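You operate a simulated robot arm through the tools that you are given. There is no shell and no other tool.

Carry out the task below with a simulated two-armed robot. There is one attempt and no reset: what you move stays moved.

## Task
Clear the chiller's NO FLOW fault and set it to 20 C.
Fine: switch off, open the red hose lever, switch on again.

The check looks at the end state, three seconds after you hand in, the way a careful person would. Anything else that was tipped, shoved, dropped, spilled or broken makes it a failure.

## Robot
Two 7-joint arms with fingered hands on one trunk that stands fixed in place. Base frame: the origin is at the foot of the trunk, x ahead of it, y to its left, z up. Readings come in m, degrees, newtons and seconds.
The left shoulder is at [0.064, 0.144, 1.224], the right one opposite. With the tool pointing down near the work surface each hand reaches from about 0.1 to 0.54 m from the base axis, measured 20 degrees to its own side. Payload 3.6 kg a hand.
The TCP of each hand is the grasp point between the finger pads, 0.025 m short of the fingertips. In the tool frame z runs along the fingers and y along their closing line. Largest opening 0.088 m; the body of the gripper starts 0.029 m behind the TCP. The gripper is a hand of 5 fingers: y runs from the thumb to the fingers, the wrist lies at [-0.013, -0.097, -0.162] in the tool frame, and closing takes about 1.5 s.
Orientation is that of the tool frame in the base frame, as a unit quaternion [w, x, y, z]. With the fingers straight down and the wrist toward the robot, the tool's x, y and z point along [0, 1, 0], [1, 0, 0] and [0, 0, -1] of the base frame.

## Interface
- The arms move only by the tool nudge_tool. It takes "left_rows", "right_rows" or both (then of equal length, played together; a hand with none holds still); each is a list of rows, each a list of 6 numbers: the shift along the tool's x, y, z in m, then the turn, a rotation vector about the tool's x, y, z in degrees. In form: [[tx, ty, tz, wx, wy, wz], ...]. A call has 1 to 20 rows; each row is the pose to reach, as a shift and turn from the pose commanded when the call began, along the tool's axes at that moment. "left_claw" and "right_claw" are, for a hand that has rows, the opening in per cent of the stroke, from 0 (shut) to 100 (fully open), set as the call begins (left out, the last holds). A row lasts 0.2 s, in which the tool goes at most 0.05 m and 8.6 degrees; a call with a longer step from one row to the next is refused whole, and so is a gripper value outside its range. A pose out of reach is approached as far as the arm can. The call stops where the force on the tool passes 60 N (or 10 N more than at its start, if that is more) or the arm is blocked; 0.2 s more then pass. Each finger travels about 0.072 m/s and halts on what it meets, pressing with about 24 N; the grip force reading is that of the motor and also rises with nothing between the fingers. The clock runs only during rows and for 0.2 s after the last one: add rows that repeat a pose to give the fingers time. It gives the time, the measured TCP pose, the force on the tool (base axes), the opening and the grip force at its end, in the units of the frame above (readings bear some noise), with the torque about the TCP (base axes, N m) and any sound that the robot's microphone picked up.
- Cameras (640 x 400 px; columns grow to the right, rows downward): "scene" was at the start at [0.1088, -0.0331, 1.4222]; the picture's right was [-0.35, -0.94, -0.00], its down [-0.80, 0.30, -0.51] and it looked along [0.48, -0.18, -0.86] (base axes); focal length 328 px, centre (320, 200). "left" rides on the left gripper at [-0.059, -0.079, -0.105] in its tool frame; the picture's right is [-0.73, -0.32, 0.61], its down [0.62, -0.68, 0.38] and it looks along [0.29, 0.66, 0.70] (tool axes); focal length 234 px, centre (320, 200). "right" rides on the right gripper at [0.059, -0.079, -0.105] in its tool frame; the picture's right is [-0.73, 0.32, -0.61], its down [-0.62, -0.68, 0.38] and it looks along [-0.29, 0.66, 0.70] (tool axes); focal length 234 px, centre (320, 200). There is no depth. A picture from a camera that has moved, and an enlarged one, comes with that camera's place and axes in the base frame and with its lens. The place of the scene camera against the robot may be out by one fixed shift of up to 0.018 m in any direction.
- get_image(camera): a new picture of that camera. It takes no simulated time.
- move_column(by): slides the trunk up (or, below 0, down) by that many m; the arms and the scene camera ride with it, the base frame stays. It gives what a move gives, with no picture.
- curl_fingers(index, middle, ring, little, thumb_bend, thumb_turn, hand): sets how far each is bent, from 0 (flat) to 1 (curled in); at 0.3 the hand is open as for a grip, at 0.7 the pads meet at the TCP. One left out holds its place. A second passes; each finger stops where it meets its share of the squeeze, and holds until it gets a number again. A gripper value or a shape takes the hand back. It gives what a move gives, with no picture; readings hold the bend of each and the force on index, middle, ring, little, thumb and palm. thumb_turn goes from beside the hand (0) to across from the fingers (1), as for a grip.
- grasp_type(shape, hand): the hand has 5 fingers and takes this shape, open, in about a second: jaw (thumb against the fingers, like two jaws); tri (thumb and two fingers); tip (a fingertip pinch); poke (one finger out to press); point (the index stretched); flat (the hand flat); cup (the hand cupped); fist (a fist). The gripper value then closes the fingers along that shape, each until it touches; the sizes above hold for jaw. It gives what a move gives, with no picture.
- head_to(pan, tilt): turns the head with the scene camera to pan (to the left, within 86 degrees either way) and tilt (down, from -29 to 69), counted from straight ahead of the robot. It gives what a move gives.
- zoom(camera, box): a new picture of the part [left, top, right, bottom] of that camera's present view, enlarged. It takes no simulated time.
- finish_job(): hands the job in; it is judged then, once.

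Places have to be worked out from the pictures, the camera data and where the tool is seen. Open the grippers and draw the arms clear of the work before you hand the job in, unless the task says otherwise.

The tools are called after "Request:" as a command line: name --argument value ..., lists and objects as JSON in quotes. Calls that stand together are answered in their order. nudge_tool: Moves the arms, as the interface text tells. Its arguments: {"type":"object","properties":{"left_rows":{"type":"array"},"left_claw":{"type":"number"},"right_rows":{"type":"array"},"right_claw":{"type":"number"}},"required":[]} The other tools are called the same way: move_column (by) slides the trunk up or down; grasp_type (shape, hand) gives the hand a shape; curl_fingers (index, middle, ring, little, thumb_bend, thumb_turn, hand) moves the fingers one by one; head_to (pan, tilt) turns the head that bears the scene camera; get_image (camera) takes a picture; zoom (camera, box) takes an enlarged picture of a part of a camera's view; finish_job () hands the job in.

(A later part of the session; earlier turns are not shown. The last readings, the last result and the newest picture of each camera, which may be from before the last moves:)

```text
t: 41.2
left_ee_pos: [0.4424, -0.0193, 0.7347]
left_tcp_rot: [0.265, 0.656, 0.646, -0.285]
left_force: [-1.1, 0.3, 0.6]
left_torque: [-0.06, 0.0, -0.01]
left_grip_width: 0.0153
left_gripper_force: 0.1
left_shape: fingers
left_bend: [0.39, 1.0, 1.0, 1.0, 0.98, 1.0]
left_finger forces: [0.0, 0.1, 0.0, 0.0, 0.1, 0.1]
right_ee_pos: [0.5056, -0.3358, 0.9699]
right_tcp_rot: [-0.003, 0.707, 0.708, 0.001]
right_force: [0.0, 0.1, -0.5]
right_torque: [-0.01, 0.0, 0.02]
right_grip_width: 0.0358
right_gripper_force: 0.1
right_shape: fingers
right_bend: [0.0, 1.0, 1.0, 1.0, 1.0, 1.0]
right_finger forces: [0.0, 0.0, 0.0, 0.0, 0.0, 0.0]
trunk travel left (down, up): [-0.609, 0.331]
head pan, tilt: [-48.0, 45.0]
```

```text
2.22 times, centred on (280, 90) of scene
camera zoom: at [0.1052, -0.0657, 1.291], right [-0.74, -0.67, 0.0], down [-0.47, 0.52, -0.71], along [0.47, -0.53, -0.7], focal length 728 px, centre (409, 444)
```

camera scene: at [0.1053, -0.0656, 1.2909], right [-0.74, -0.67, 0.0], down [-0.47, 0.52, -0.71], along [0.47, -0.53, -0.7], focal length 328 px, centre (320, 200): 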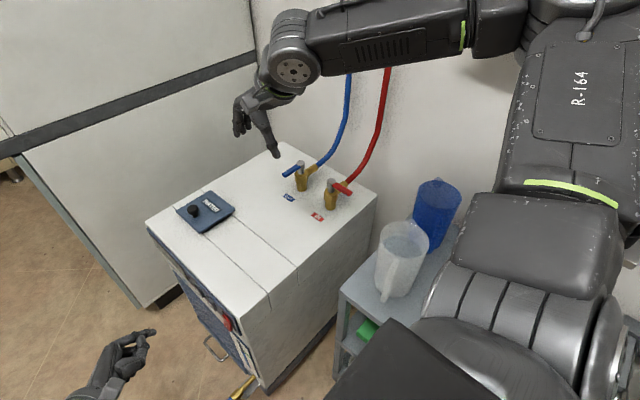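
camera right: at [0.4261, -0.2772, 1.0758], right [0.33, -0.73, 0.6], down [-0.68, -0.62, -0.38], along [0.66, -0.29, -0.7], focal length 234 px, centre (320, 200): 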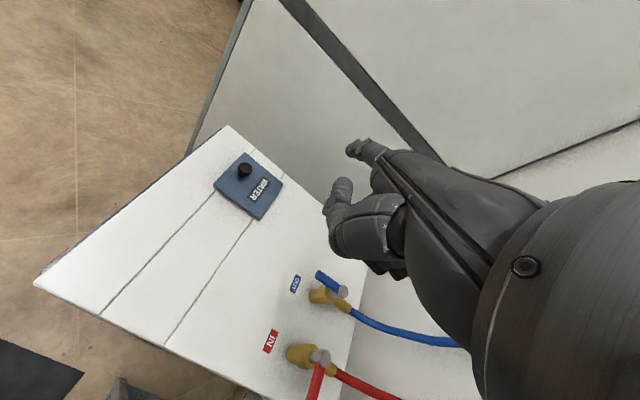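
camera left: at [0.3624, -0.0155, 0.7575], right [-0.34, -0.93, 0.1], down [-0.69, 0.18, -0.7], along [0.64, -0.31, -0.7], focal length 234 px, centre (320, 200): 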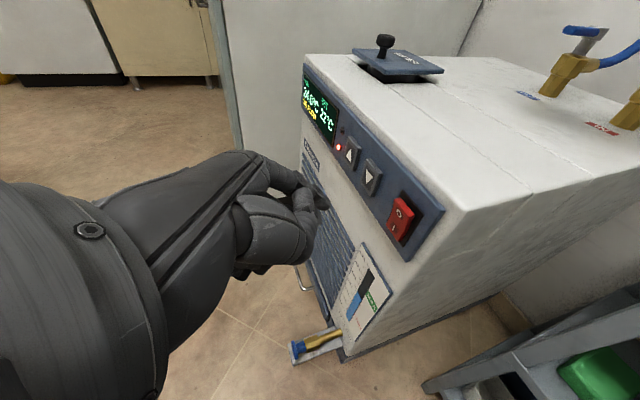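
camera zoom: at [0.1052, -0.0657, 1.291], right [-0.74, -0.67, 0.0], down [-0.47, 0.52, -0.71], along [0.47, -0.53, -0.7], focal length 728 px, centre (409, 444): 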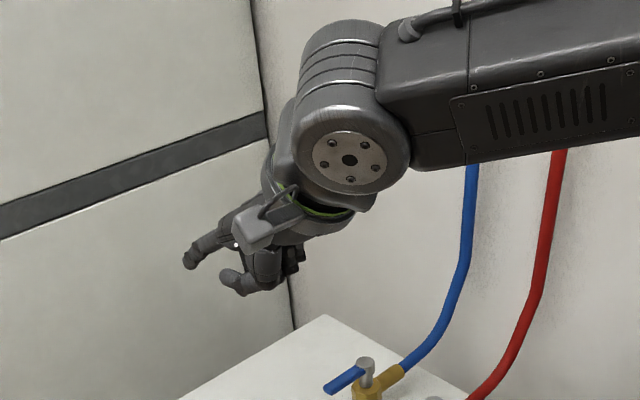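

Fully straight, the index points too far forward, so I use the same half-bent pose that worked for the left hand. It is near vertical with the thumb behind it.

Request:
curl_fingers --hand "right" --index 0.38 --middle 1.0 --ring 1.0 --little 1.0 --thumb_bend 1.0 --thumb_turn 1.0

Request:
get_image --camera "right"

Request:
zoom --camera "scene" --box '[200, 60, 320, 180]'

```text
t: 42.2
left_ee_pos: [0.4425, -0.0192, 0.7356]
left_tcp_rot: [0.266, 0.656, 0.646, -0.285]
left_force: [0.2, 0.0, -0.4]
left_torque: [0.0, 0.02, 0.0]
left_grip_width: 0.0152
left_gripper_force: 0.1
left_shape: fingers
left_bend: [0.39, 1.0, 1.0, 1.0, 0.98, 1.0]
left_finger forces: [0.0, 0.0, 0.0, 0.0, 0.0, 0.0]
right_ee_pos: [0.5063, -0.3351, 0.9698]
right_tcp_rot: [-0.002, 0.707, 0.708, 0.001]
right_force: [-0.6, -0.2, 0.1]
right_torque: [-0.01, -0.04, 0.04]
right_grip_width: 0.0195
right_gripper_force: 0.0
right_shape: fingers
right_bend: [0.32, 1.0, 1.0, 1.0, 0.99, 1.0]
right_finger forces: [0.1, 0.1, 0.0, 0.1, 0.1, 0.0]
trunk travel left (down, up): [-0.609, 0.331]
head pan, tilt: [-48.0, 45.0]
```

```text
taken
camera right: at [0.4261, -0.2772, 1.0758], right [0.33, -0.73, 0.6], down [-0.68, -0.62, -0.38], along [0.66, -0.29, -0.7], focal length 234 px, centre (320, 200)
```

right: 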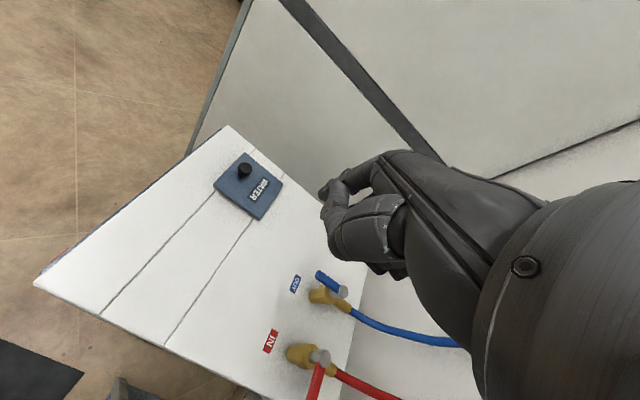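

```text
3.33 times, centred on (260, 120) of scene
camera zoom: at [0.1052, -0.0657, 1.291], right [-0.74, -0.67, 0.0], down [-0.47, 0.52, -0.71], along [0.47, -0.53, -0.7], focal length 1092 px, centre (520, 467)
```

zoom: 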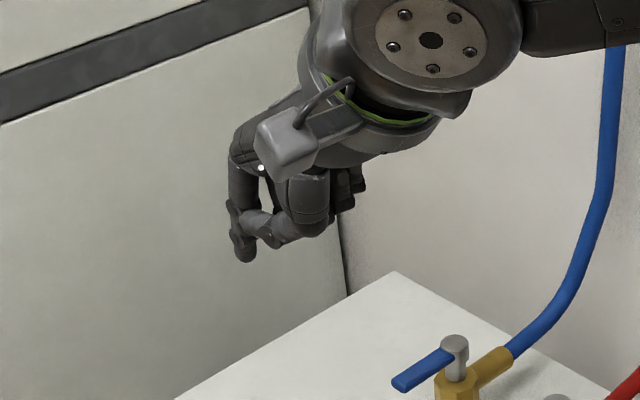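

I zoom the right camera on the fingertip to fix its offset, and use the left camera for a second view.

Request:
zoom --camera "right" --box '[280, 130, 440, 290]'

Request:
get_image --camera "left"

```text
2.50 times, centred on (360, 210) of right
camera zoom: at [0.4261, -0.2772, 1.0758], right [0.33, -0.73, 0.6], down [-0.68, -0.62, -0.38], along [0.66, -0.29, -0.7], focal length 585 px, centre (220, 175)
```

zoom: 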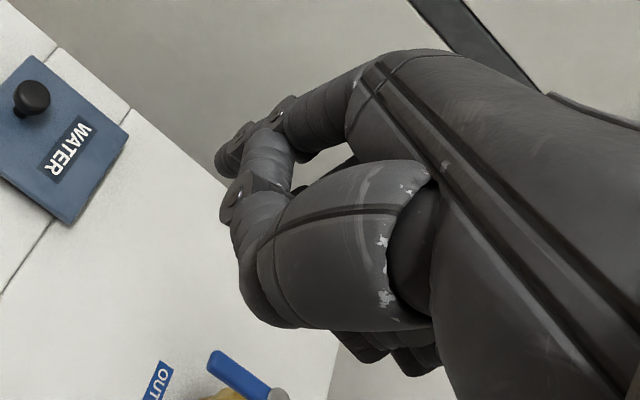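

```text
taken
camera left: at [0.3676, 0.016, 0.8531], right [-0.34, -0.93, 0.1], down [-0.69, 0.18, -0.7], along [0.64, -0.31, -0.7], focal length 234 px, centre (320, 200)
```

left: 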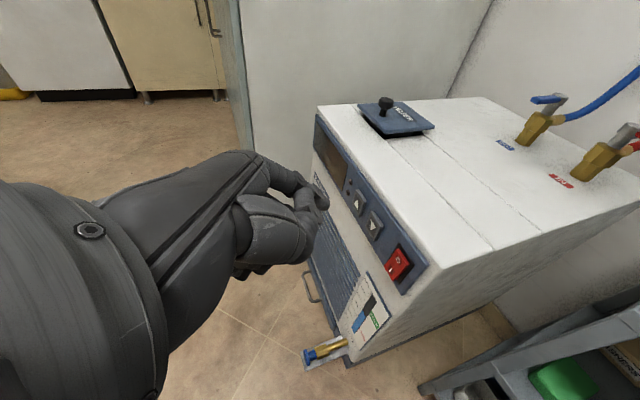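

The index tip sits at about (0.008, 0.043, 0.018) in the right tool frame. From the two right-camera views, the red stem top is at (0.500, -0.540, 0.735) and the lever points along -x. I move the right hand over, tilt it 12° so the index leads, and stop above the start point on the lever's -y side.

Request:
nudge_tool --right_rows '[[-0.03, -0.0108, 0, 1.5, 0, 0], [-0.06, -0.0216, 0, 3, 0, 0], [-0.09, -0.0324, 0, 4.5, 0, 0], [-0.12, -0.0432, 0, 6, 0, 0], [-0.15, -0.054, 0, 7.5, 0, 0], [-0.18, -0.0648, 0, 9, 0, 0], [-0.21, -0.0756, 0, 10.5, 0, 0], [-0.2425, -0.0863, 0, 12, 0, 0], [-0.2425, -0.0863, 0.035, 12, 0, 0], [-0.2425, -0.0863, 0.07, 12, 0, 0], [-0.2425, -0.0863, 0.1, 12, 0, 0], [-0.2425, -0.0863, 0.1, 12, 0, 0]]'

Request:
get_image --camera "right"

Request:
get_image --camera "scene"

```text
t: 44.8
left_ee_pos: [0.4423, -0.0187, 0.7363]
left_tcp_rot: [0.266, 0.657, 0.646, -0.284]
left_force: [-0.1, -0.6, -0.4]
left_torque: [0.0, 0.01, 0.02]
left_grip_width: 0.0152
left_gripper_force: 0.1
left_shape: fingers
left_bend: [0.39, 1.0, 1.0, 1.0, 0.98, 1.0]
left_finger forces: [0.1, 0.0, 0.1, 0.0, 0.0, 0.1]
right_ee_pos: [0.4185, -0.5775, 0.8693]
right_tcp_rot: [-0.076, 0.703, 0.703, -0.074]
right_force: [-0.4, 0.0, -0.5]
right_torque: [-0.01, 0.05, 0.03]
right_grip_width: 0.0191
right_gripper_force: 0.0
right_shape: fingers
right_bend: [0.32, 1.0, 1.0, 1.0, 0.99, 1.0]
right_finger forces: [0.0, 0.1, 0.0, 0.0, 0.0, 0.0]
trunk travel left (down, up): [-0.609, 0.331]
head pan, tilt: [-48.0, 45.0]
```

```text
taken
camera right: at [0.3631, -0.5197, 0.9894], right [0.44, -0.73, 0.52], down [-0.75, -0.62, -0.23], along [0.5, -0.29, -0.82], focal length 234 px, centre (320, 200)
```

right: 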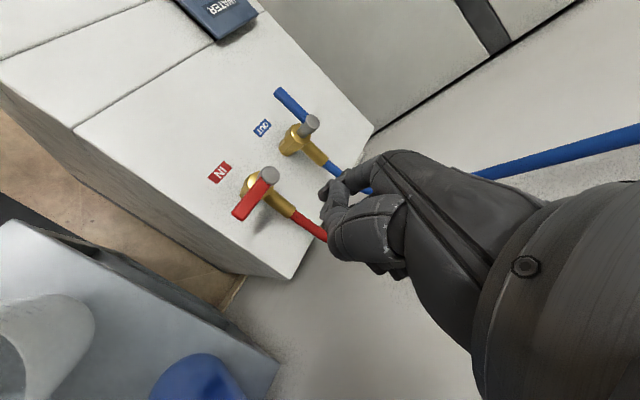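

```text
taken
camera scene: at [0.101, -0.0696, 1.2911], right [-0.74, -0.67, 0.0], down [-0.47, 0.52, -0.71], along [0.48, -0.53, -0.7], focal length 328 px, centre (320, 200)
```

scene: 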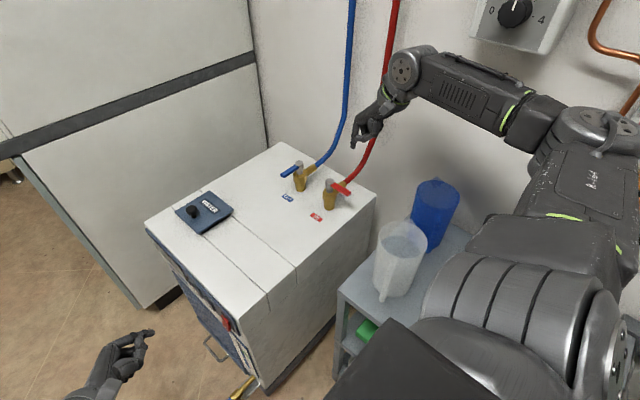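

Good view of the lever with the hand above it. I zoom to check fingertip against lever.

Request:
zoom --camera "right" --box '[220, 110, 380, 250]'

Request:
zoom --camera "scene" --box '[280, 90, 420, 230]'

```text
2.86 times, centred on (300, 180) of right
camera zoom: at [0.3631, -0.5197, 0.9894], right [0.44, -0.73, 0.52], down [-0.75, -0.62, -0.23], along [0.5, -0.29, -0.82], focal length 669 px, centre (377, 257)
```

zoom: 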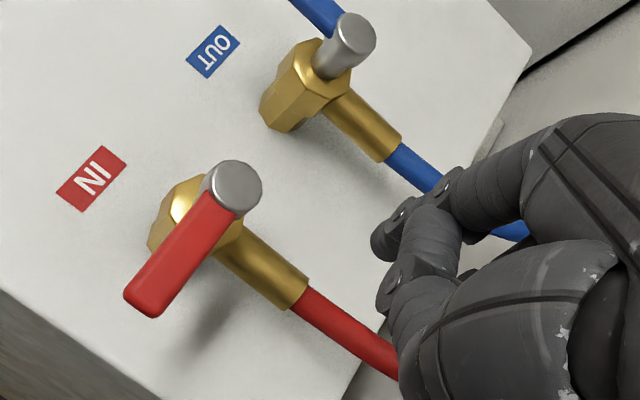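

```text
2.86 times, centred on (350, 160) of scene
camera zoom: at [0.101, -0.0696, 1.2911], right [-0.74, -0.67, 0.0], down [-0.47, 0.52, -0.71], along [0.48, -0.53, -0.7], focal length 936 px, centre (234, 314)
```

zoom: 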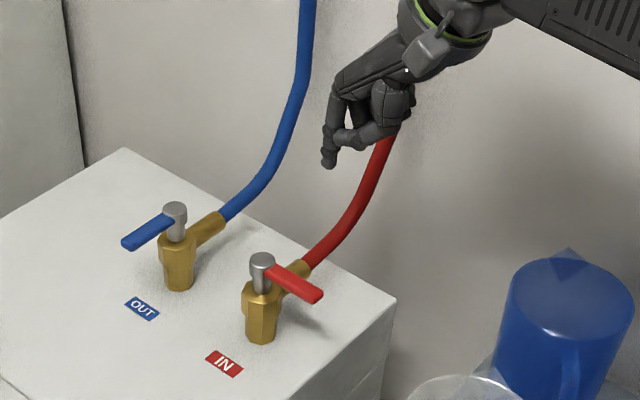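

Both cameras agree: fingertip at (0.457, -0.570, 0.843), about 3 cm to the -y side of the lever. I lower it straight down to z≈0.708 beside the lever.

Request:
nudge_tool --right_rows '[[0, 0.007, 0.0328, 0, 0, 0], [0, 0.014, 0.0656, 0, 0, 0], [0, 0.0209, 0.0983, 0, 0, 0], [0, 0.0245, 0.115, 0, 0, 0], [0, 0.0279, 0.1311, 0, 0, 0], [0, 0.0279, 0.1311, 0, 0, 0]]'

Request:
zoom --camera "right" --box '[200, 80, 380, 260]'

Request:
zoom --camera "scene" --box '[280, 110, 400, 230]'

```text
t: 46.2
left_ee_pos: [0.4426, -0.0201, 0.7348]
left_tcp_rot: [0.265, 0.657, 0.646, -0.284]
left_force: [-0.1, -0.9, 0.5]
left_torque: [0.02, 0.01, 0.01]
left_grip_width: 0.0153
left_gripper_force: 0.0
left_shape: fingers
left_bend: [0.39, 1.0, 1.0, 1.0, 0.98, 1.0]
left_finger forces: [0.1, 0.0, 0.0, 0.0, 0.0, 0.0]
right_ee_pos: [0.4169, -0.5776, 0.7349]
right_tcp_rot: [-0.076, 0.703, 0.703, -0.073]
right_force: [-0.3, -0.4, 0.6]
right_torque: [-0.02, -0.02, -0.01]
right_grip_width: 0.0191
right_gripper_force: 0.0
right_shape: fingers
right_bend: [0.32, 1.0, 1.0, 1.0, 0.99, 1.0]
right_finger forces: [0.0, 0.0, 0.1, 0.0, 0.0, 0.1]
trunk travel left (down, up): [-0.609, 0.331]
head pan, tilt: [-48.0, 45.0]
```

```text
2.22 times, centred on (290, 170) of right
camera zoom: at [0.3621, -0.5183, 0.855], right [0.44, -0.73, 0.52], down [-0.75, -0.62, -0.23], along [0.5, -0.29, -0.82], focal length 520 px, centre (387, 267)
```

zoom: 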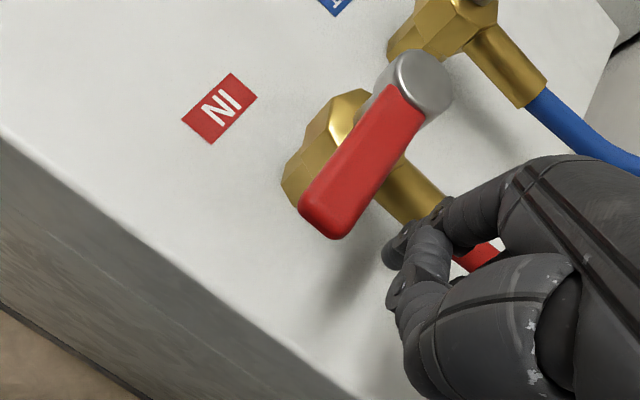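

```text
3.33 times, centred on (340, 170) of scene
camera zoom: at [0.1009, -0.0697, 1.2911], right [-0.74, -0.67, 0.0], down [-0.47, 0.52, -0.71], along [0.48, -0.53, -0.7], focal length 1092 px, centre (253, 300)
```

zoom: 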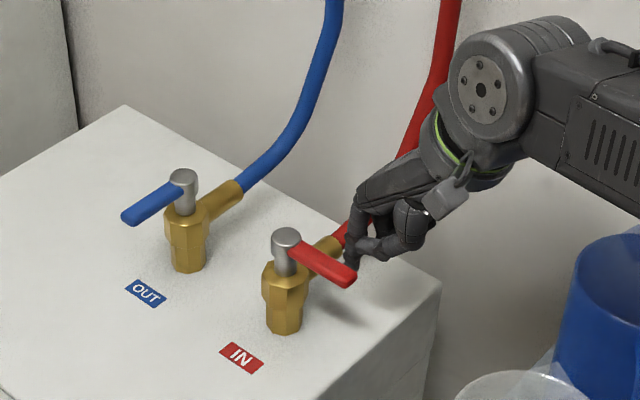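

No contact, and the finger is just behind the lever. I push the lever along its arc in small steps, turning the wrist slightly so the folded fingers stay away from the stem. First half-way only.

Request:
nudge_tool --right_rows '[[0.0126, 0.0031, -0.0007, 0, 0, 0], [0.02, 0.001, 0, 0, 0.5, 2.4], [0.0274, -0.0003, 0.0001, 0, 1.04, 4.89], [0.036, -0.0003, 0.0001, 0, 1.8, 8.3], [0.044, -0.0003, 0.0001, 0, 2.5, 11.7], [0.0525, 0.0015, -0.0003, 0, 3.3, 15.6], [0.0607, 0.0033, -0.0007, 0, 4.16, 19.6], [0.0607, 0.0033, -0.0007, 0, 4.16, 19.6]]'

Request:
zoom --camera "right" --box '[200, 80, 400, 260]'

Request:
zoom --camera "scene" --box '[280, 110, 400, 230]'

```text
t: 48.0
left_ee_pos: [0.4428, -0.0194, 0.7356]
left_tcp_rot: [0.265, 0.657, 0.646, -0.285]
left_force: [-0.1, -0.8, 0.5]
left_torque: [0.0, 0.02, -0.02]
left_grip_width: 0.015
left_gripper_force: 0.1
left_shape: fingers
left_bend: [0.39, 1.0, 1.0, 1.0, 0.98, 1.0]
left_finger forces: [0.0, 0.0, 0.1, 0.1, 0.1, 0.0]
right_ee_pos: [0.4207, -0.5164, 0.735]
right_tcp_rot: [-0.088, 0.815, 0.57, -0.059]
right_force: [1.1, -0.3, 0.3]
right_torque: [0.0, -0.02, -0.03]
right_grip_width: 0.019
right_gripper_force: 0.0
right_shape: fingers
right_bend: [0.32, 1.0, 1.0, 1.0, 0.98, 1.0]
right_finger forces: [0.1, 0.1, 0.0, 0.0, 0.0, 0.0]
trunk travel left (down, up): [-0.609, 0.331]
head pan, tilt: [-48.0, 45.0]
```

```text
2.22 times, centred on (300, 170) of right
camera zoom: at [0.389, -0.4426, 0.8551], right [0.17, -0.84, 0.52], down [-0.91, -0.33, -0.23], along [0.37, -0.44, -0.82], focal length 520 px, centre (364, 267)
```

zoom: 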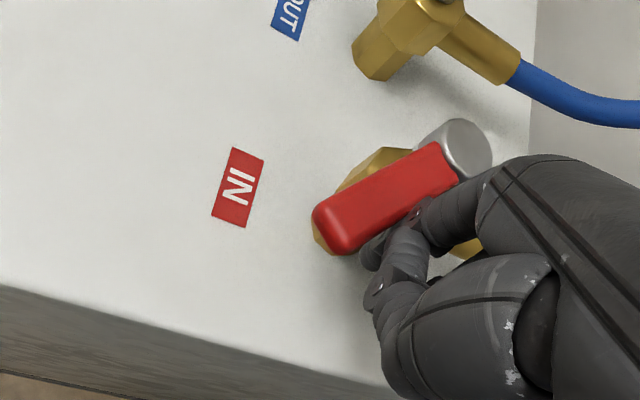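

```text
3.33 times, centred on (340, 170) of scene
camera zoom: at [0.1009, -0.07, 1.2911], right [-0.74, -0.67, 0.0], down [-0.47, 0.52, -0.71], along [0.48, -0.53, -0.7], focal length 1092 px, centre (253, 300)
```

zoom: 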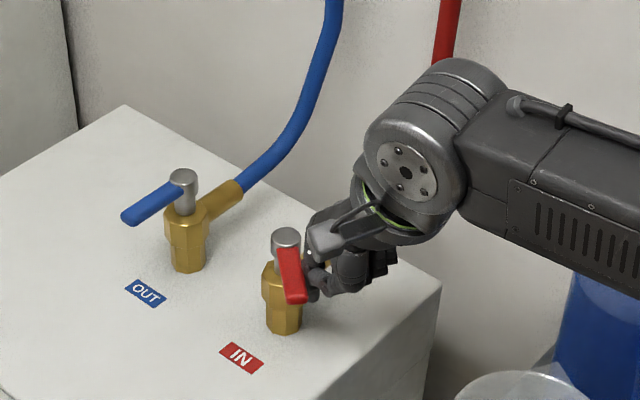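

The lever has swung about 45° with almost no resistance. I continue the arc to 90° and slightly past to seat it.

Request:
nudge_tool --right_rows '[[0.0085, 0.0007, -0.0001, 0, 0.8, 3.9], [0.0169, 0.0015, -0.0003, 0, 1.66, 7.8], [0.025, 0.004, -0.0008, 0, 2.4, 11.2], [0.0323, 0.0065, -0.0014, 0, 3.1, 14.7], [0.039, 0.0105, -0.0022, 0, 3.7, 17.2], [0.0447, 0.0145, -0.0031, 0, 4.16, 19.6], [0.0484, 0.0177, -0.0037, 0, 4.6, 21.5], [0.0484, 0.0177, -0.0037, 0, 4.6, 21.5]]'

Request:
zoom --camera "right" --box '[200, 80, 400, 260]'

Request:
zoom --camera "scene" --box '[280, 110, 400, 230]'

```text
t: 49.8
left_ee_pos: [0.4413, -0.0197, 0.7369]
left_tcp_rot: [0.266, 0.657, 0.646, -0.284]
left_force: [0.7, 0.9, 0.3]
left_torque: [0.02, 0.0, 0.01]
left_grip_width: 0.0148
left_gripper_force: 0.1
left_shape: fingers
left_bend: [0.39, 1.0, 1.0, 1.0, 0.98, 1.0]
left_finger forces: [0.0, 0.0, 0.0, 0.0, 0.0, 0.1]
right_ee_pos: [0.4542, -0.4779, 0.736]
right_tcp_rot: [-0.099, 0.908, 0.405, -0.042]
right_force: [-12.4, -2.9, 0.7]
right_torque: [-0.02, 0.01, -0.33]
right_grip_width: 0.018
right_gripper_force: 8.5
right_shape: fingers
right_bend: [0.36, 1.0, 1.0, 1.0, 0.98, 1.0]
right_finger forces: [17.1, 0.1, 0.0, 0.0, 0.0, 0.1]
trunk travel left (down, up): [-0.609, 0.331]
head pan, tilt: [-48.0, 45.0]
```

```text
2.22 times, centred on (300, 170) of right
camera zoom: at [0.4521, -0.3974, 0.8561], right [-0.16, -0.84, 0.52], down [-0.97, 0.04, -0.23], along [0.17, -0.55, -0.82], focal length 520 px, centre (364, 267)
```

zoom: 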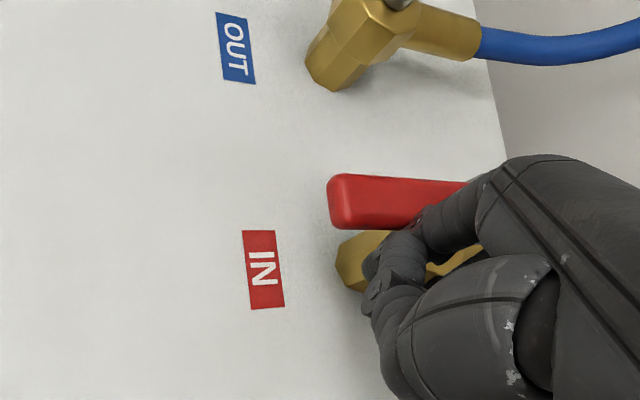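

```text
3.33 times, centred on (340, 170) of scene
camera zoom: at [0.099, -0.0706, 1.2913], right [-0.74, -0.67, 0.0], down [-0.47, 0.53, -0.71], along [0.48, -0.53, -0.7], focal length 1092 px, centre (253, 300)
```

zoom: 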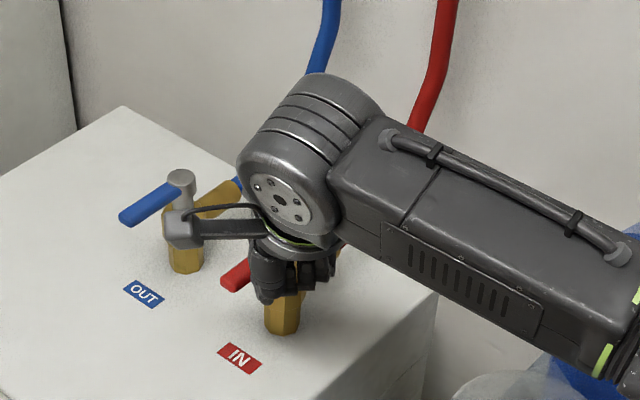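

The red lever is now parallel to the open blue lever, pointing +y, and it pushes back with 12 N at its stop. I back the finger off in -x, then lift straight up.

Request:
nudge_tool --right_rows '[[-0.0067, -0.0073, 0.0015, 0, 0, 0], [-0.0134, -0.0145, 0.0031, 0, 0, 0], [-0.0134, -0.0228, -0.036, 0, 0, 0], [-0.0134, -0.0311, -0.0751, 0, 0, 0], [-0.0134, -0.0395, -0.1142, 0, 0, 0], [-0.0134, -0.0478, -0.1534, 0, 0, 0], [-0.0134, -0.0478, -0.1534, 0, 0, 0]]'

Request:
get_image --camera "right"

Request:
get_image --camera "scene"

```text
t: 51.4
left_ee_pos: [0.4419, -0.0186, 0.7366]
left_tcp_rot: [0.266, 0.657, 0.645, -0.285]
left_force: [-0.3, 0.0, 0.8]
left_torque: [0.0, -0.02, 0.01]
left_grip_width: 0.0152
left_gripper_force: 0.2
left_shape: fingers
left_bend: [0.39, 1.0, 1.0, 1.0, 0.98, 1.0]
left_finger forces: [0.0, 0.0, 0.1, 0.1, 0.0, 0.0]
right_ee_pos: [0.4338, -0.4792, 0.8959]
right_tcp_rot: [-0.098, 0.908, 0.405, -0.043]
right_force: [0.7, -0.5, -0.1]
right_torque: [0.03, 0.02, 0.01]
right_grip_width: 0.0184
right_gripper_force: 0.0
right_shape: fingers
right_bend: [0.34, 1.0, 1.0, 1.0, 0.98, 1.0]
right_finger forces: [0.0, 0.1, 0.0, 0.0, 0.0, 0.1]
trunk travel left (down, up): [-0.609, 0.331]
head pan, tilt: [-48.0, 45.0]
```

```text
taken
camera right: at [0.4312, -0.3975, 1.0156], right [-0.16, -0.84, 0.52], down [-0.97, 0.04, -0.23], along [0.18, -0.54, -0.82], focal length 234 px, centre (320, 200)
```

right: 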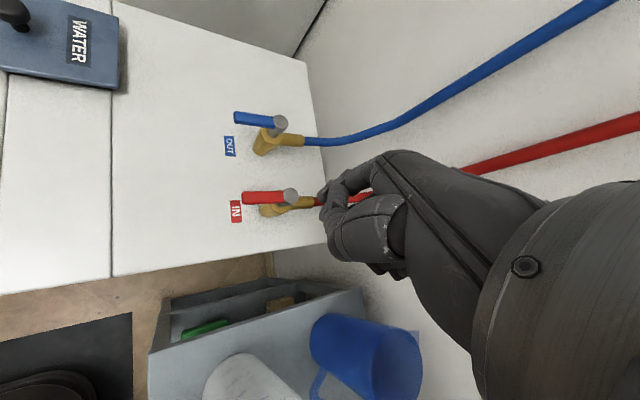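

```text
taken
camera scene: at [0.102, -0.0697, 1.291], right [-0.74, -0.67, 0.0], down [-0.47, 0.52, -0.71], along [0.48, -0.53, -0.7], focal length 328 px, centre (320, 200)
```

scene: 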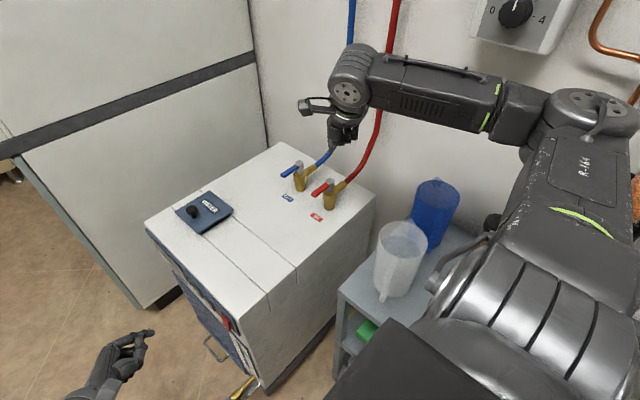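

Both levers now lie along their hoses, and the jug and cup are untouched. I bring the right hand back to its earlier safe pose over the chiller before lowering the trunk.

Request:
nudge_tool --right_rows '[[0.0258, -0.0097, -0.0107, -1.95, -0.78, -6.97], [0.0515, -0.0194, -0.0215, -3.9, -1.56, -13.93], [0.0773, -0.0291, -0.0322, -5.85, -2.35, -20.9], [0.103, -0.0388, -0.0429, -7.8, -3.13, -27.87], [0.1288, -0.0485, -0.0537, -9.75, -3.92, -34.83], [0.1545, -0.0582, -0.0644, -11.7, -4.7, -41.8], [0.1545, -0.0582, -0.0644, -11.7, -4.7, -41.8]]'

Request:
get_image --camera "scene"

```text
t: 53.0
left_ee_pos: [0.4431, -0.0188, 0.7352]
left_tcp_rot: [0.266, 0.657, 0.646, -0.284]
left_force: [-0.7, 0.1, -0.2]
left_torque: [-0.02, 0.02, -0.03]
left_grip_width: 0.0152
left_gripper_force: 0.0
left_shape: fingers
left_bend: [0.39, 1.0, 1.0, 1.0, 0.98, 1.0]
left_finger forces: [0.0, 0.0, 0.0, 0.1, 0.0, 0.0]
right_ee_pos: [0.5077, -0.3353, 0.9717]
right_tcp_rot: [0.0, 0.707, 0.708, -0.001]
right_force: [1.3, -0.1, -0.4]
right_torque: [0.01, -0.01, -0.01]
right_grip_width: 0.0184
right_gripper_force: 0.1
right_shape: fingers
right_bend: [0.34, 1.0, 1.0, 1.0, 0.98, 1.0]
right_finger forces: [0.1, 0.1, 0.0, 0.0, 0.0, 0.1]
trunk travel left (down, up): [-0.609, 0.331]
head pan, tilt: [-48.0, 45.0]
```

```text
taken
camera scene: at [0.1049, -0.066, 1.291], right [-0.74, -0.67, 0.0], down [-0.47, 0.52, -0.71], along [0.47, -0.53, -0.7], focal length 328 px, centre (320, 200)
```

scene: 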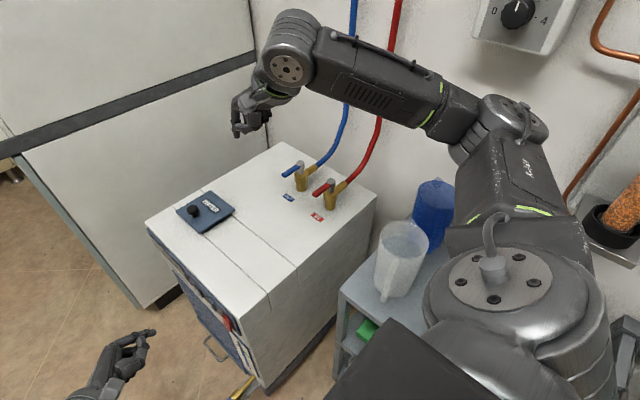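

The right arm is clear, with the elbow well above the jug and away from the wall. I lower the trunk 0.12 m again and check.

Request:
move_column --by -0.12

Request:
get_image --camera "scene"

Request:
get_image --camera "left"

Request:
zoom --camera "left" --box '[280, 90, 460, 260]'

```text
t: 54.5
left_ee_pos: [0.4431, -0.0181, 0.6156]
left_tcp_rot: [0.266, 0.657, 0.646, -0.284]
left_force: [-0.5, -0.7, 0.0]
left_torque: [0.01, -0.01, -0.01]
left_grip_width: 0.0152
left_gripper_force: 0.1
left_shape: fingers
left_bend: [0.39, 1.0, 1.0, 1.0, 0.98, 1.0]
left_finger forces: [0.1, 0.0, 0.0, 0.0, 0.1, 0.1]
right_ee_pos: [0.5072, -0.3341, 0.851]
right_tcp_rot: [0.001, 0.707, 0.707, -0.001]
right_force: [0.4, -0.5, 0.5]
right_torque: [0.0, 0.02, 0.0]
right_grip_width: 0.0185
right_gripper_force: 0.1
right_shape: fingers
right_bend: [0.34, 1.0, 1.0, 1.0, 0.98, 1.0]
right_finger forces: [0.0, 0.1, 0.0, 0.1, 0.0, 0.0]
trunk travel left (down, up): [-0.489, 0.451]
head pan, tilt: [-48.0, 45.0]
```

```text
taken
camera scene: at [0.1052, -0.0661, 1.171], right [-0.74, -0.67, 0.0], down [-0.47, 0.52, -0.71], along [0.47, -0.53, -0.7], focal length 328 px, centre (320, 200)
```

scene: 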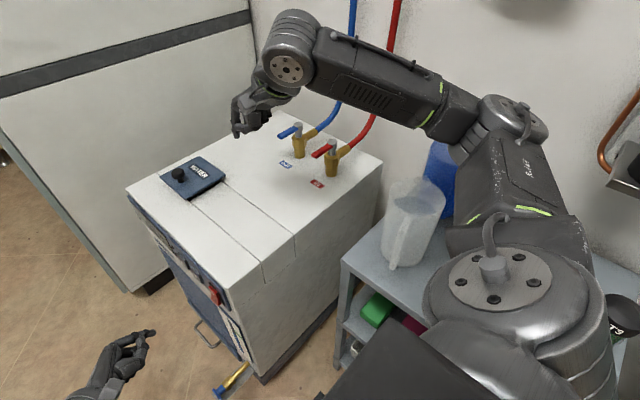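

```text
taken
camera left: at [0.3676, 0.0159, 0.7332], right [-0.34, -0.93, 0.1], down [-0.69, 0.18, -0.7], along [0.64, -0.31, -0.7], focal length 234 px, centre (320, 200)
```

left: 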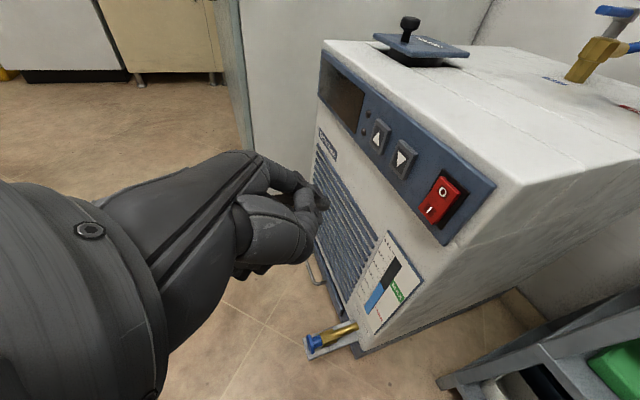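

```text
2.35 times, centred on (370, 175) of left
camera zoom: at [0.3676, 0.0159, 0.7332], right [-0.34, -0.93, 0.1], down [-0.69, 0.18, -0.7], along [0.64, -0.31, -0.7], focal length 551 px, centre (202, 259)
```

zoom: 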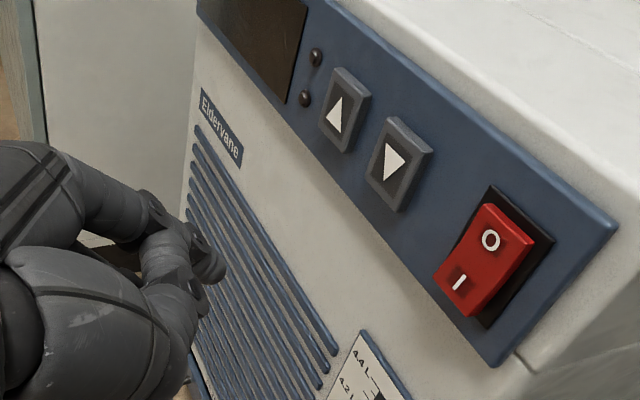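

Everything is still in place. I advance the left fingertip to about 2.5 cm in front of the lower (I) half, at z≈0.568.

Request:
nudge_tool --left_rows '[[-0.0115, 0, 0.0283, 0, 0, 0], [-0.0229, -0.0003, 0.0566, 0, 0, 0], [-0.0344, -0.0005, 0.0849, 0, 0, 0], [-0.0344, -0.0005, 0.0849, 0, 0, 0]]'

Request:
zoom --camera "left" --box '[260, 60, 440, 260]'

Request:
head_to --pan -15 --tilt 55

Request:
zoom --camera "scene" --box '[270, 150, 390, 250]'

```text
t: 55.5
left_ee_pos: [0.4384, -0.1049, 0.5806]
left_tcp_rot: [0.266, 0.657, 0.645, -0.285]
left_force: [0.5, -0.2, -0.3]
left_torque: [0.0, 0.02, 0.0]
left_grip_width: 0.0151
left_gripper_force: 0.1
left_shape: fingers
left_bend: [0.39, 1.0, 1.0, 1.0, 0.98, 1.0]
left_finger forces: [0.0, 0.1, 0.0, 0.1, 0.0, 0.0]
right_ee_pos: [0.507, -0.3341, 0.8516]
right_tcp_rot: [0.0, 0.707, 0.707, -0.001]
right_force: [0.2, 1.0, -0.2]
right_torque: [0.0, -0.01, 0.02]
right_grip_width: 0.0184
right_gripper_force: 0.0
right_shape: fingers
right_bend: [0.34, 1.0, 1.0, 1.0, 0.98, 1.0]
right_finger forces: [0.0, 0.0, 0.1, 0.0, 0.0, 0.0]
trunk travel left (down, up): [-0.489, 0.451]
head pan, tilt: [-48.0, 45.0]
```

```text
2.00 times, centred on (350, 160) of left
camera zoom: at [0.3639, -0.069, 0.6979], right [-0.34, -0.93, 0.1], down [-0.69, 0.18, -0.7], along [0.64, -0.31, -0.7], focal length 468 px, centre (260, 280)
```

zoom: 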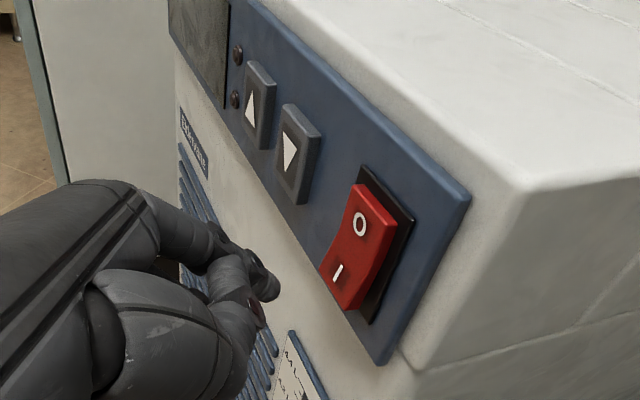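

```text
t: 56.5
left_ee_pos: [0.4378, -0.1036, 0.58]
left_tcp_rot: [0.265, 0.657, 0.646, -0.285]
left_force: [-0.1, -0.4, 0.3]
left_torque: [-0.03, 0.01, -0.02]
left_grip_width: 0.0151
left_gripper_force: 0.1
left_shape: fingers
left_bend: [0.39, 1.0, 1.0, 1.0, 0.98, 1.0]
left_finger forces: [0.0, 0.0, 0.0, 0.1, 0.1, 0.0]
right_ee_pos: [0.5066, -0.3343, 0.8532]
right_tcp_rot: [0.0, 0.707, 0.707, -0.001]
right_force: [-0.1, -0.2, -1.0]
right_torque: [-0.01, -0.02, -0.02]
right_grip_width: 0.0184
right_gripper_force: 0.0
right_shape: fingers
right_bend: [0.34, 1.0, 1.0, 1.0, 0.98, 1.0]
right_finger forces: [0.0, 0.0, 0.0, 0.1, 0.0, 0.1]
trunk travel left (down, up): [-0.489, 0.451]
head pan, tilt: [-15.0, 55.0]
```

```text
4.00 times, centred on (330, 200) of scene
camera zoom: at [0.1205, -0.0246, 1.1574], right [-0.26, -0.97, 0.0], down [-0.79, 0.21, -0.58], along [0.55, -0.15, -0.82], focal length 1311 px, centre (280, 200)
```

zoom: 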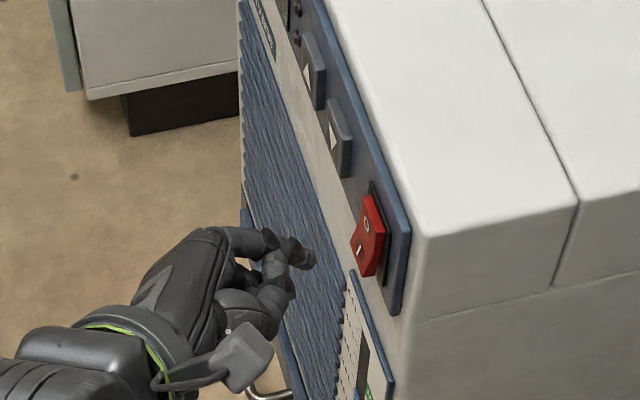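

The tip is at (0.474, -0.130, 0.570), right in line with "I" at (0.476, -0.157, 0.571). I press straight in with small steps.

Request:
nudge_tool --left_rows '[[-0.007, 0.001, 0.0105, 0, 0, 0], [-0.0112, 0.0015, 0.0148, 0, 0, 0], [-0.014, 0.0015, 0.0176, 0, 0, 0], [-0.0168, 0.0015, 0.0205, 0, 0, 0], [-0.0195, 0.0015, 0.0233, 0, 0, 0], [-0.0223, 0.0015, 0.0262, 0, 0, 0]]'

Request:
zoom --camera "left" --box '[220, 30, 440, 250]'

```text
t: 57.9
left_ee_pos: [0.4405, -0.1238, 0.5673]
left_tcp_rot: [0.254, 0.662, 0.651, -0.273]
left_force: [0.0, -0.4, 1.0]
left_torque: [0.02, -0.01, 0.0]
left_grip_width: 0.0149
left_gripper_force: 0.0
left_shape: fingers
left_bend: [0.39, 1.0, 1.0, 1.0, 0.98, 1.0]
left_finger forces: [0.1, 0.0, 0.1, 0.0, 0.0, 0.1]
right_ee_pos: [0.507, -0.3344, 0.851]
right_tcp_rot: [0.001, 0.707, 0.707, 0.0]
right_force: [0.2, 0.5, 0.5]
right_torque: [-0.02, -0.02, -0.03]
right_grip_width: 0.0184
right_gripper_force: 0.0
right_shape: fingers
right_bend: [0.34, 1.0, 1.0, 1.0, 0.98, 1.0]
right_finger forces: [0.1, 0.0, 0.1, 0.0, 0.0, 0.0]
trunk travel left (down, up): [-0.489, 0.451]
head pan, tilt: [-15.0, 55.0]
```

```text
1.82 times, centred on (330, 140) of left
camera zoom: at [0.3654, -0.0935, 0.6858], right [-0.34, -0.94, 0.07], down [-0.69, 0.2, -0.7], along [0.64, -0.29, -0.71], focal length 426 px, centre (302, 309)
```

zoom: 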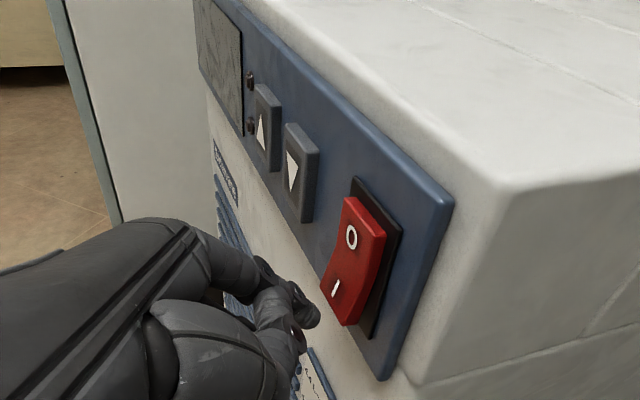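

No click: the hand stopped 14 mm short with no force at the tip, so the left elbow is again brushing the torso at this lower height. I retract and raise the left hand, then lower the trunk 0.06 m so the arm sits higher relative to the shoulder.

Request:
nudge_tool --left_rows '[[0.014, 0, -0.0143, 0, 0, 0], [0.0418, 0, -0.043, 0, 0, 0], [0.02, 0, -0.064, 0, 0, 0], [-0.001, -0.001, -0.085, 0, 0, 0], [-0.001, -0.001, -0.085, 0, 0, 0]]'

Request:
move_column --by -0.06

Request:
get_image --camera "scene"

Request:
get_image --camera "right"

Request:
zoom --camera "left" --box '[260, 60, 460, 260]'

```text
t: 59.1
left_ee_pos: [0.4419, -0.0785, 0.639]
left_tcp_rot: [0.266, 0.656, 0.646, -0.285]
left_force: [0.2, -0.2, 0.5]
left_torque: [0.01, -0.01, 0.03]
left_grip_width: 0.0151
left_gripper_force: 0.1
left_shape: fingers
left_bend: [0.39, 1.0, 1.0, 1.0, 0.98, 1.0]
left_finger forces: [0.0, 0.1, 0.0, 0.0, 0.0, 0.0]
right_ee_pos: [0.5067, -0.3336, 0.851]
right_tcp_rot: [0.0, 0.707, 0.708, 0.0]
right_force: [-0.3, 1.3, 0.4]
right_torque: [0.0, -0.01, 0.0]
right_grip_width: 0.0185
right_gripper_force: 0.2
right_shape: fingers
right_bend: [0.34, 1.0, 1.0, 1.0, 0.98, 1.0]
right_finger forces: [0.0, 0.0, 0.0, 0.0, 0.0, 0.0]
trunk travel left (down, up): [-0.489, 0.451]
head pan, tilt: [-15.0, 55.0]
```

```text
t: 60.1
left_ee_pos: [0.4423, -0.0778, 0.5783]
left_tcp_rot: [0.266, 0.657, 0.645, -0.284]
left_force: [0.1, -0.2, -0.2]
left_torque: [0.01, -0.02, 0.01]
left_grip_width: 0.0151
left_gripper_force: 0.1
left_shape: fingers
left_bend: [0.39, 1.0, 1.0, 1.0, 0.98, 1.0]
left_finger forces: [0.0, 0.0, 0.1, 0.1, 0.0, 0.0]
right_ee_pos: [0.5069, -0.3342, 0.7911]
right_tcp_rot: [0.0, 0.707, 0.707, 0.0]
right_force: [-0.5, -0.6, 0.4]
right_torque: [-0.03, -0.01, -0.02]
right_grip_width: 0.0187
right_gripper_force: 0.0
right_shape: fingers
right_bend: [0.34, 1.0, 1.0, 1.0, 0.98, 1.0]
right_finger forces: [0.0, 0.0, 0.0, 0.0, 0.0, 0.0]
trunk travel left (down, up): [-0.429, 0.511]
head pan, tilt: [-15.0, 55.0]
```

```text
taken
camera scene: at [0.1204, -0.0247, 1.0974], right [-0.26, -0.97, 0.0], down [-0.79, 0.21, -0.58], along [0.56, -0.15, -0.82], focal length 328 px, centre (320, 200)
```

scene: 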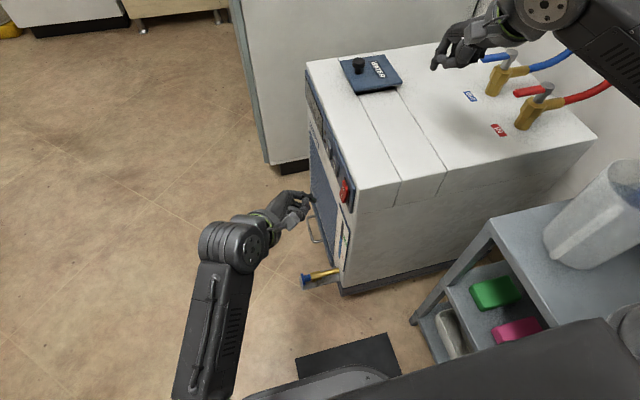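

```text
taken
camera right: at [0.4276, -0.2747, 0.8965], right [0.32, -0.72, 0.61], down [-0.68, -0.62, -0.38], along [0.66, -0.29, -0.7], focal length 234 px, centre (320, 200)
```

right: 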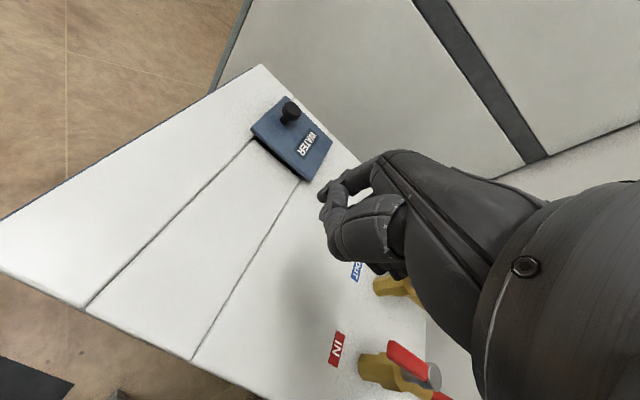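

```text
2.00 times, centred on (360, 160) of left
camera zoom: at [0.3672, -0.0431, 0.6966], right [-0.34, -0.93, 0.1], down [-0.69, 0.18, -0.7], along [0.64, -0.31, -0.7], focal length 468 px, centre (240, 280)
```

zoom: 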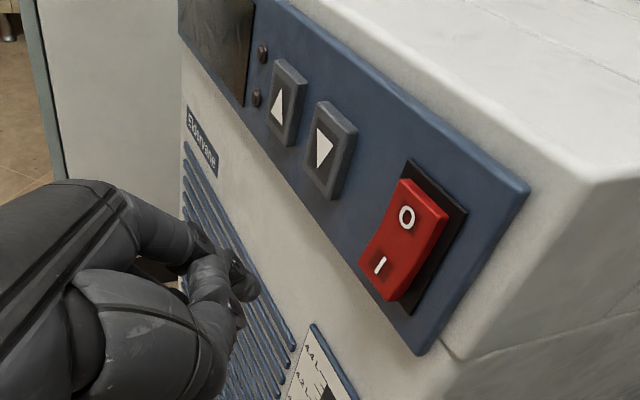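

The left fingertip is at about (0.477, -0.105, 0.565), level with the I half. I advance and press again, watching whether the hand now travels fully.

Request:
nudge_tool --left_rows '[[-0.0203, -0.0015, 0.0151, 0, 0, 0], [-0.0287, -0.0015, 0.0237, 0, 0, 0], [-0.0328, -0.0015, 0.028, 0, 0, 0], [-0.0356, -0.0015, 0.0309, 0, 0, 0], [-0.0384, -0.0015, 0.0337, 0, 0, 0], [-0.0412, -0.0015, 0.0366, 0, 0, 0]]'

Request:
zoom --camera "left" --box '[220, 30, 440, 250]'

Request:
zoom --camera "scene" --box '[270, 120, 390, 240]'

```text
t: 61.7
left_ee_pos: [0.4411, -0.1108, 0.5566]
left_tcp_rot: [0.241, 0.665, 0.657, -0.26]
left_force: [0.0, 0.1, 0.4]
left_torque: [0.01, -0.01, 0.01]
left_grip_width: 0.015
left_gripper_force: 0.0
left_shape: fingers
left_bend: [0.39, 1.0, 1.0, 1.0, 0.98, 1.0]
left_finger forces: [0.0, 0.0, 0.0, 0.1, 0.0, 0.0]
right_ee_pos: [0.5083, -0.3382, 0.7898]
right_tcp_rot: [-0.001, 0.707, 0.707, -0.001]
right_force: [1.2, 0.2, -0.2]
right_torque: [-0.01, 0.02, 0.0]
right_grip_width: 0.0187
right_gripper_force: 0.1
right_shape: fingers
right_bend: [0.34, 1.0, 1.0, 1.0, 0.98, 1.0]
right_finger forces: [0.0, 0.0, 0.1, 0.0, 0.1, 0.1]
trunk travel left (down, up): [-0.429, 0.511]
head pan, tilt: [-15.0, 55.0]
stopped in row 6 (left hand): the arm was blocked; the commanded pose is now the measured one
```

```text
1.82 times, centred on (330, 140) of left
camera zoom: at [0.3659, -0.0851, 0.677], right [-0.34, -0.94, 0.03], down [-0.69, 0.23, -0.68], along [0.64, -0.26, -0.73], focal length 426 px, centre (302, 309)
```

zoom: 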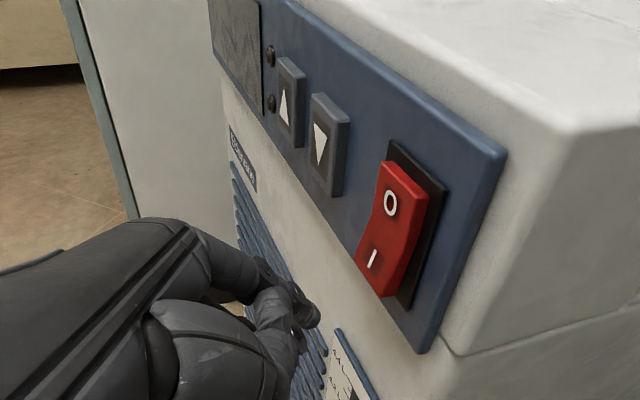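

```text
3.33 times, centred on (330, 180) of scene
camera zoom: at [0.1206, -0.025, 1.0974], right [-0.26, -0.97, 0.0], down [-0.79, 0.21, -0.58], along [0.55, -0.15, -0.82], focal length 1092 px, centre (287, 267)
```

zoom: 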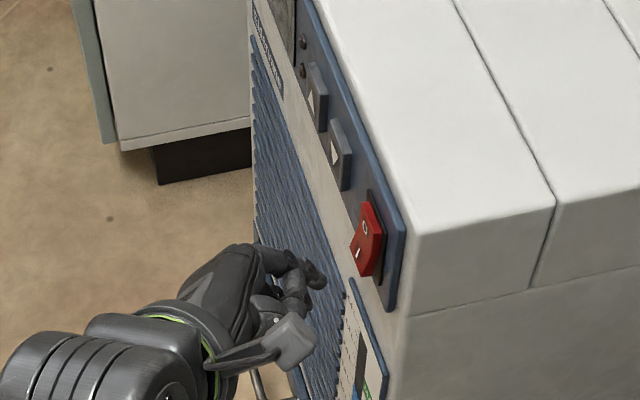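

Blocked again, earlier this time. Comparing pictures, the left elbow has drifted inward since the first press, so this is its swivel and not the height. I look at the arm and plan a re-approach from the far left with the elbow out.

Request:
nudge_tool --left_rows '[[0.01, 0, -0.03, 0, 0, 0], [0.04, 0, -0.06, 0, 0, 0], [0.07, 0, -0.09, 0, 0, 0], [0.1, 0, -0.12, 0, 0, 0], [0.13, 0, -0.15, 0, 0, 0], [0.155, 0, -0.18, 0, 0, 0], [0.18, 0, -0.21, 0, 0, 0], [0.2, 0, -0.24, 0, 0, 0], [0.2, 0, -0.24, 0, 0, 0]]'

Request:
head_to --pan 30 --tilt 60

Request:
get_image --camera "scene"

```text
t: 63.7
left_ee_pos: [0.4511, 0.1961, 0.6054]
left_tcp_rot: [0.243, 0.665, 0.656, -0.262]
left_force: [0.2, 0.1, 0.1]
left_torque: [-0.02, 0.02, 0.0]
left_grip_width: 0.0149
left_gripper_force: 0.1
left_shape: fingers
left_bend: [0.39, 1.0, 1.0, 1.0, 0.98, 1.0]
left_finger forces: [0.0, 0.0, 0.0, 0.0, 0.0, 0.0]
right_ee_pos: [0.5085, -0.3375, 0.7904]
right_tcp_rot: [-0.001, 0.707, 0.707, 0.0]
right_force: [-0.5, 0.2, 0.1]
right_torque: [0.01, -0.02, 0.04]
right_grip_width: 0.0185
right_gripper_force: 0.2
right_shape: fingers
right_bend: [0.34, 1.0, 1.0, 1.0, 0.98, 1.0]
right_finger forces: [0.1, 0.1, 0.1, 0.1, 0.1, 0.1]
trunk travel left (down, up): [-0.429, 0.511]
head pan, tilt: [-15.0, 55.0]
```

```text
t: 64.8
left_ee_pos: [0.45, 0.1955, 0.6064]
left_tcp_rot: [0.244, 0.665, 0.656, -0.261]
left_force: [-1.0, 0.7, 0.3]
left_torque: [0.0, 0.01, 0.01]
left_grip_width: 0.0151
left_gripper_force: 0.1
left_shape: fingers
left_bend: [0.39, 1.0, 1.0, 1.0, 0.98, 1.0]
left_finger forces: [0.0, 0.1, 0.0, 0.0, 0.0, 0.1]
right_ee_pos: [0.5077, -0.3376, 0.7899]
right_tcp_rot: [-0.001, 0.708, 0.707, 0.001]
right_force: [0.0, 0.3, 0.0]
right_torque: [0.01, 0.02, 0.01]
right_grip_width: 0.0183
right_gripper_force: 0.1
right_shape: fingers
right_bend: [0.34, 1.0, 1.0, 1.0, 0.98, 1.0]
right_finger forces: [0.0, 0.1, 0.1, 0.0, 0.0, 0.0]
trunk travel left (down, up): [-0.429, 0.511]
head pan, tilt: [30.0, 60.0]
```

```text
taken
camera scene: at [0.1088, 0.0273, 1.0911], right [0.5, -0.87, 0.0], down [-0.75, -0.43, -0.5], along [0.43, 0.25, -0.87], focal length 328 px, centre (320, 200)
```

scene: 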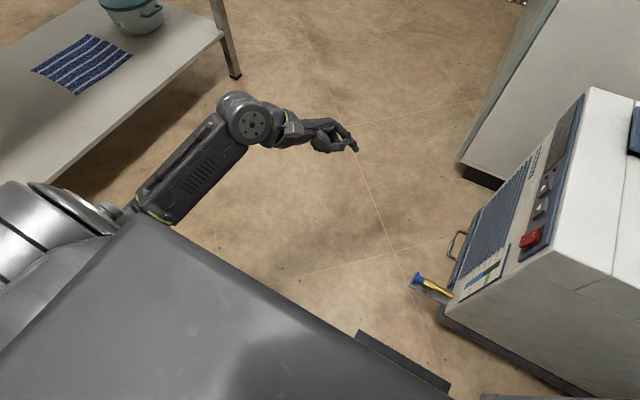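

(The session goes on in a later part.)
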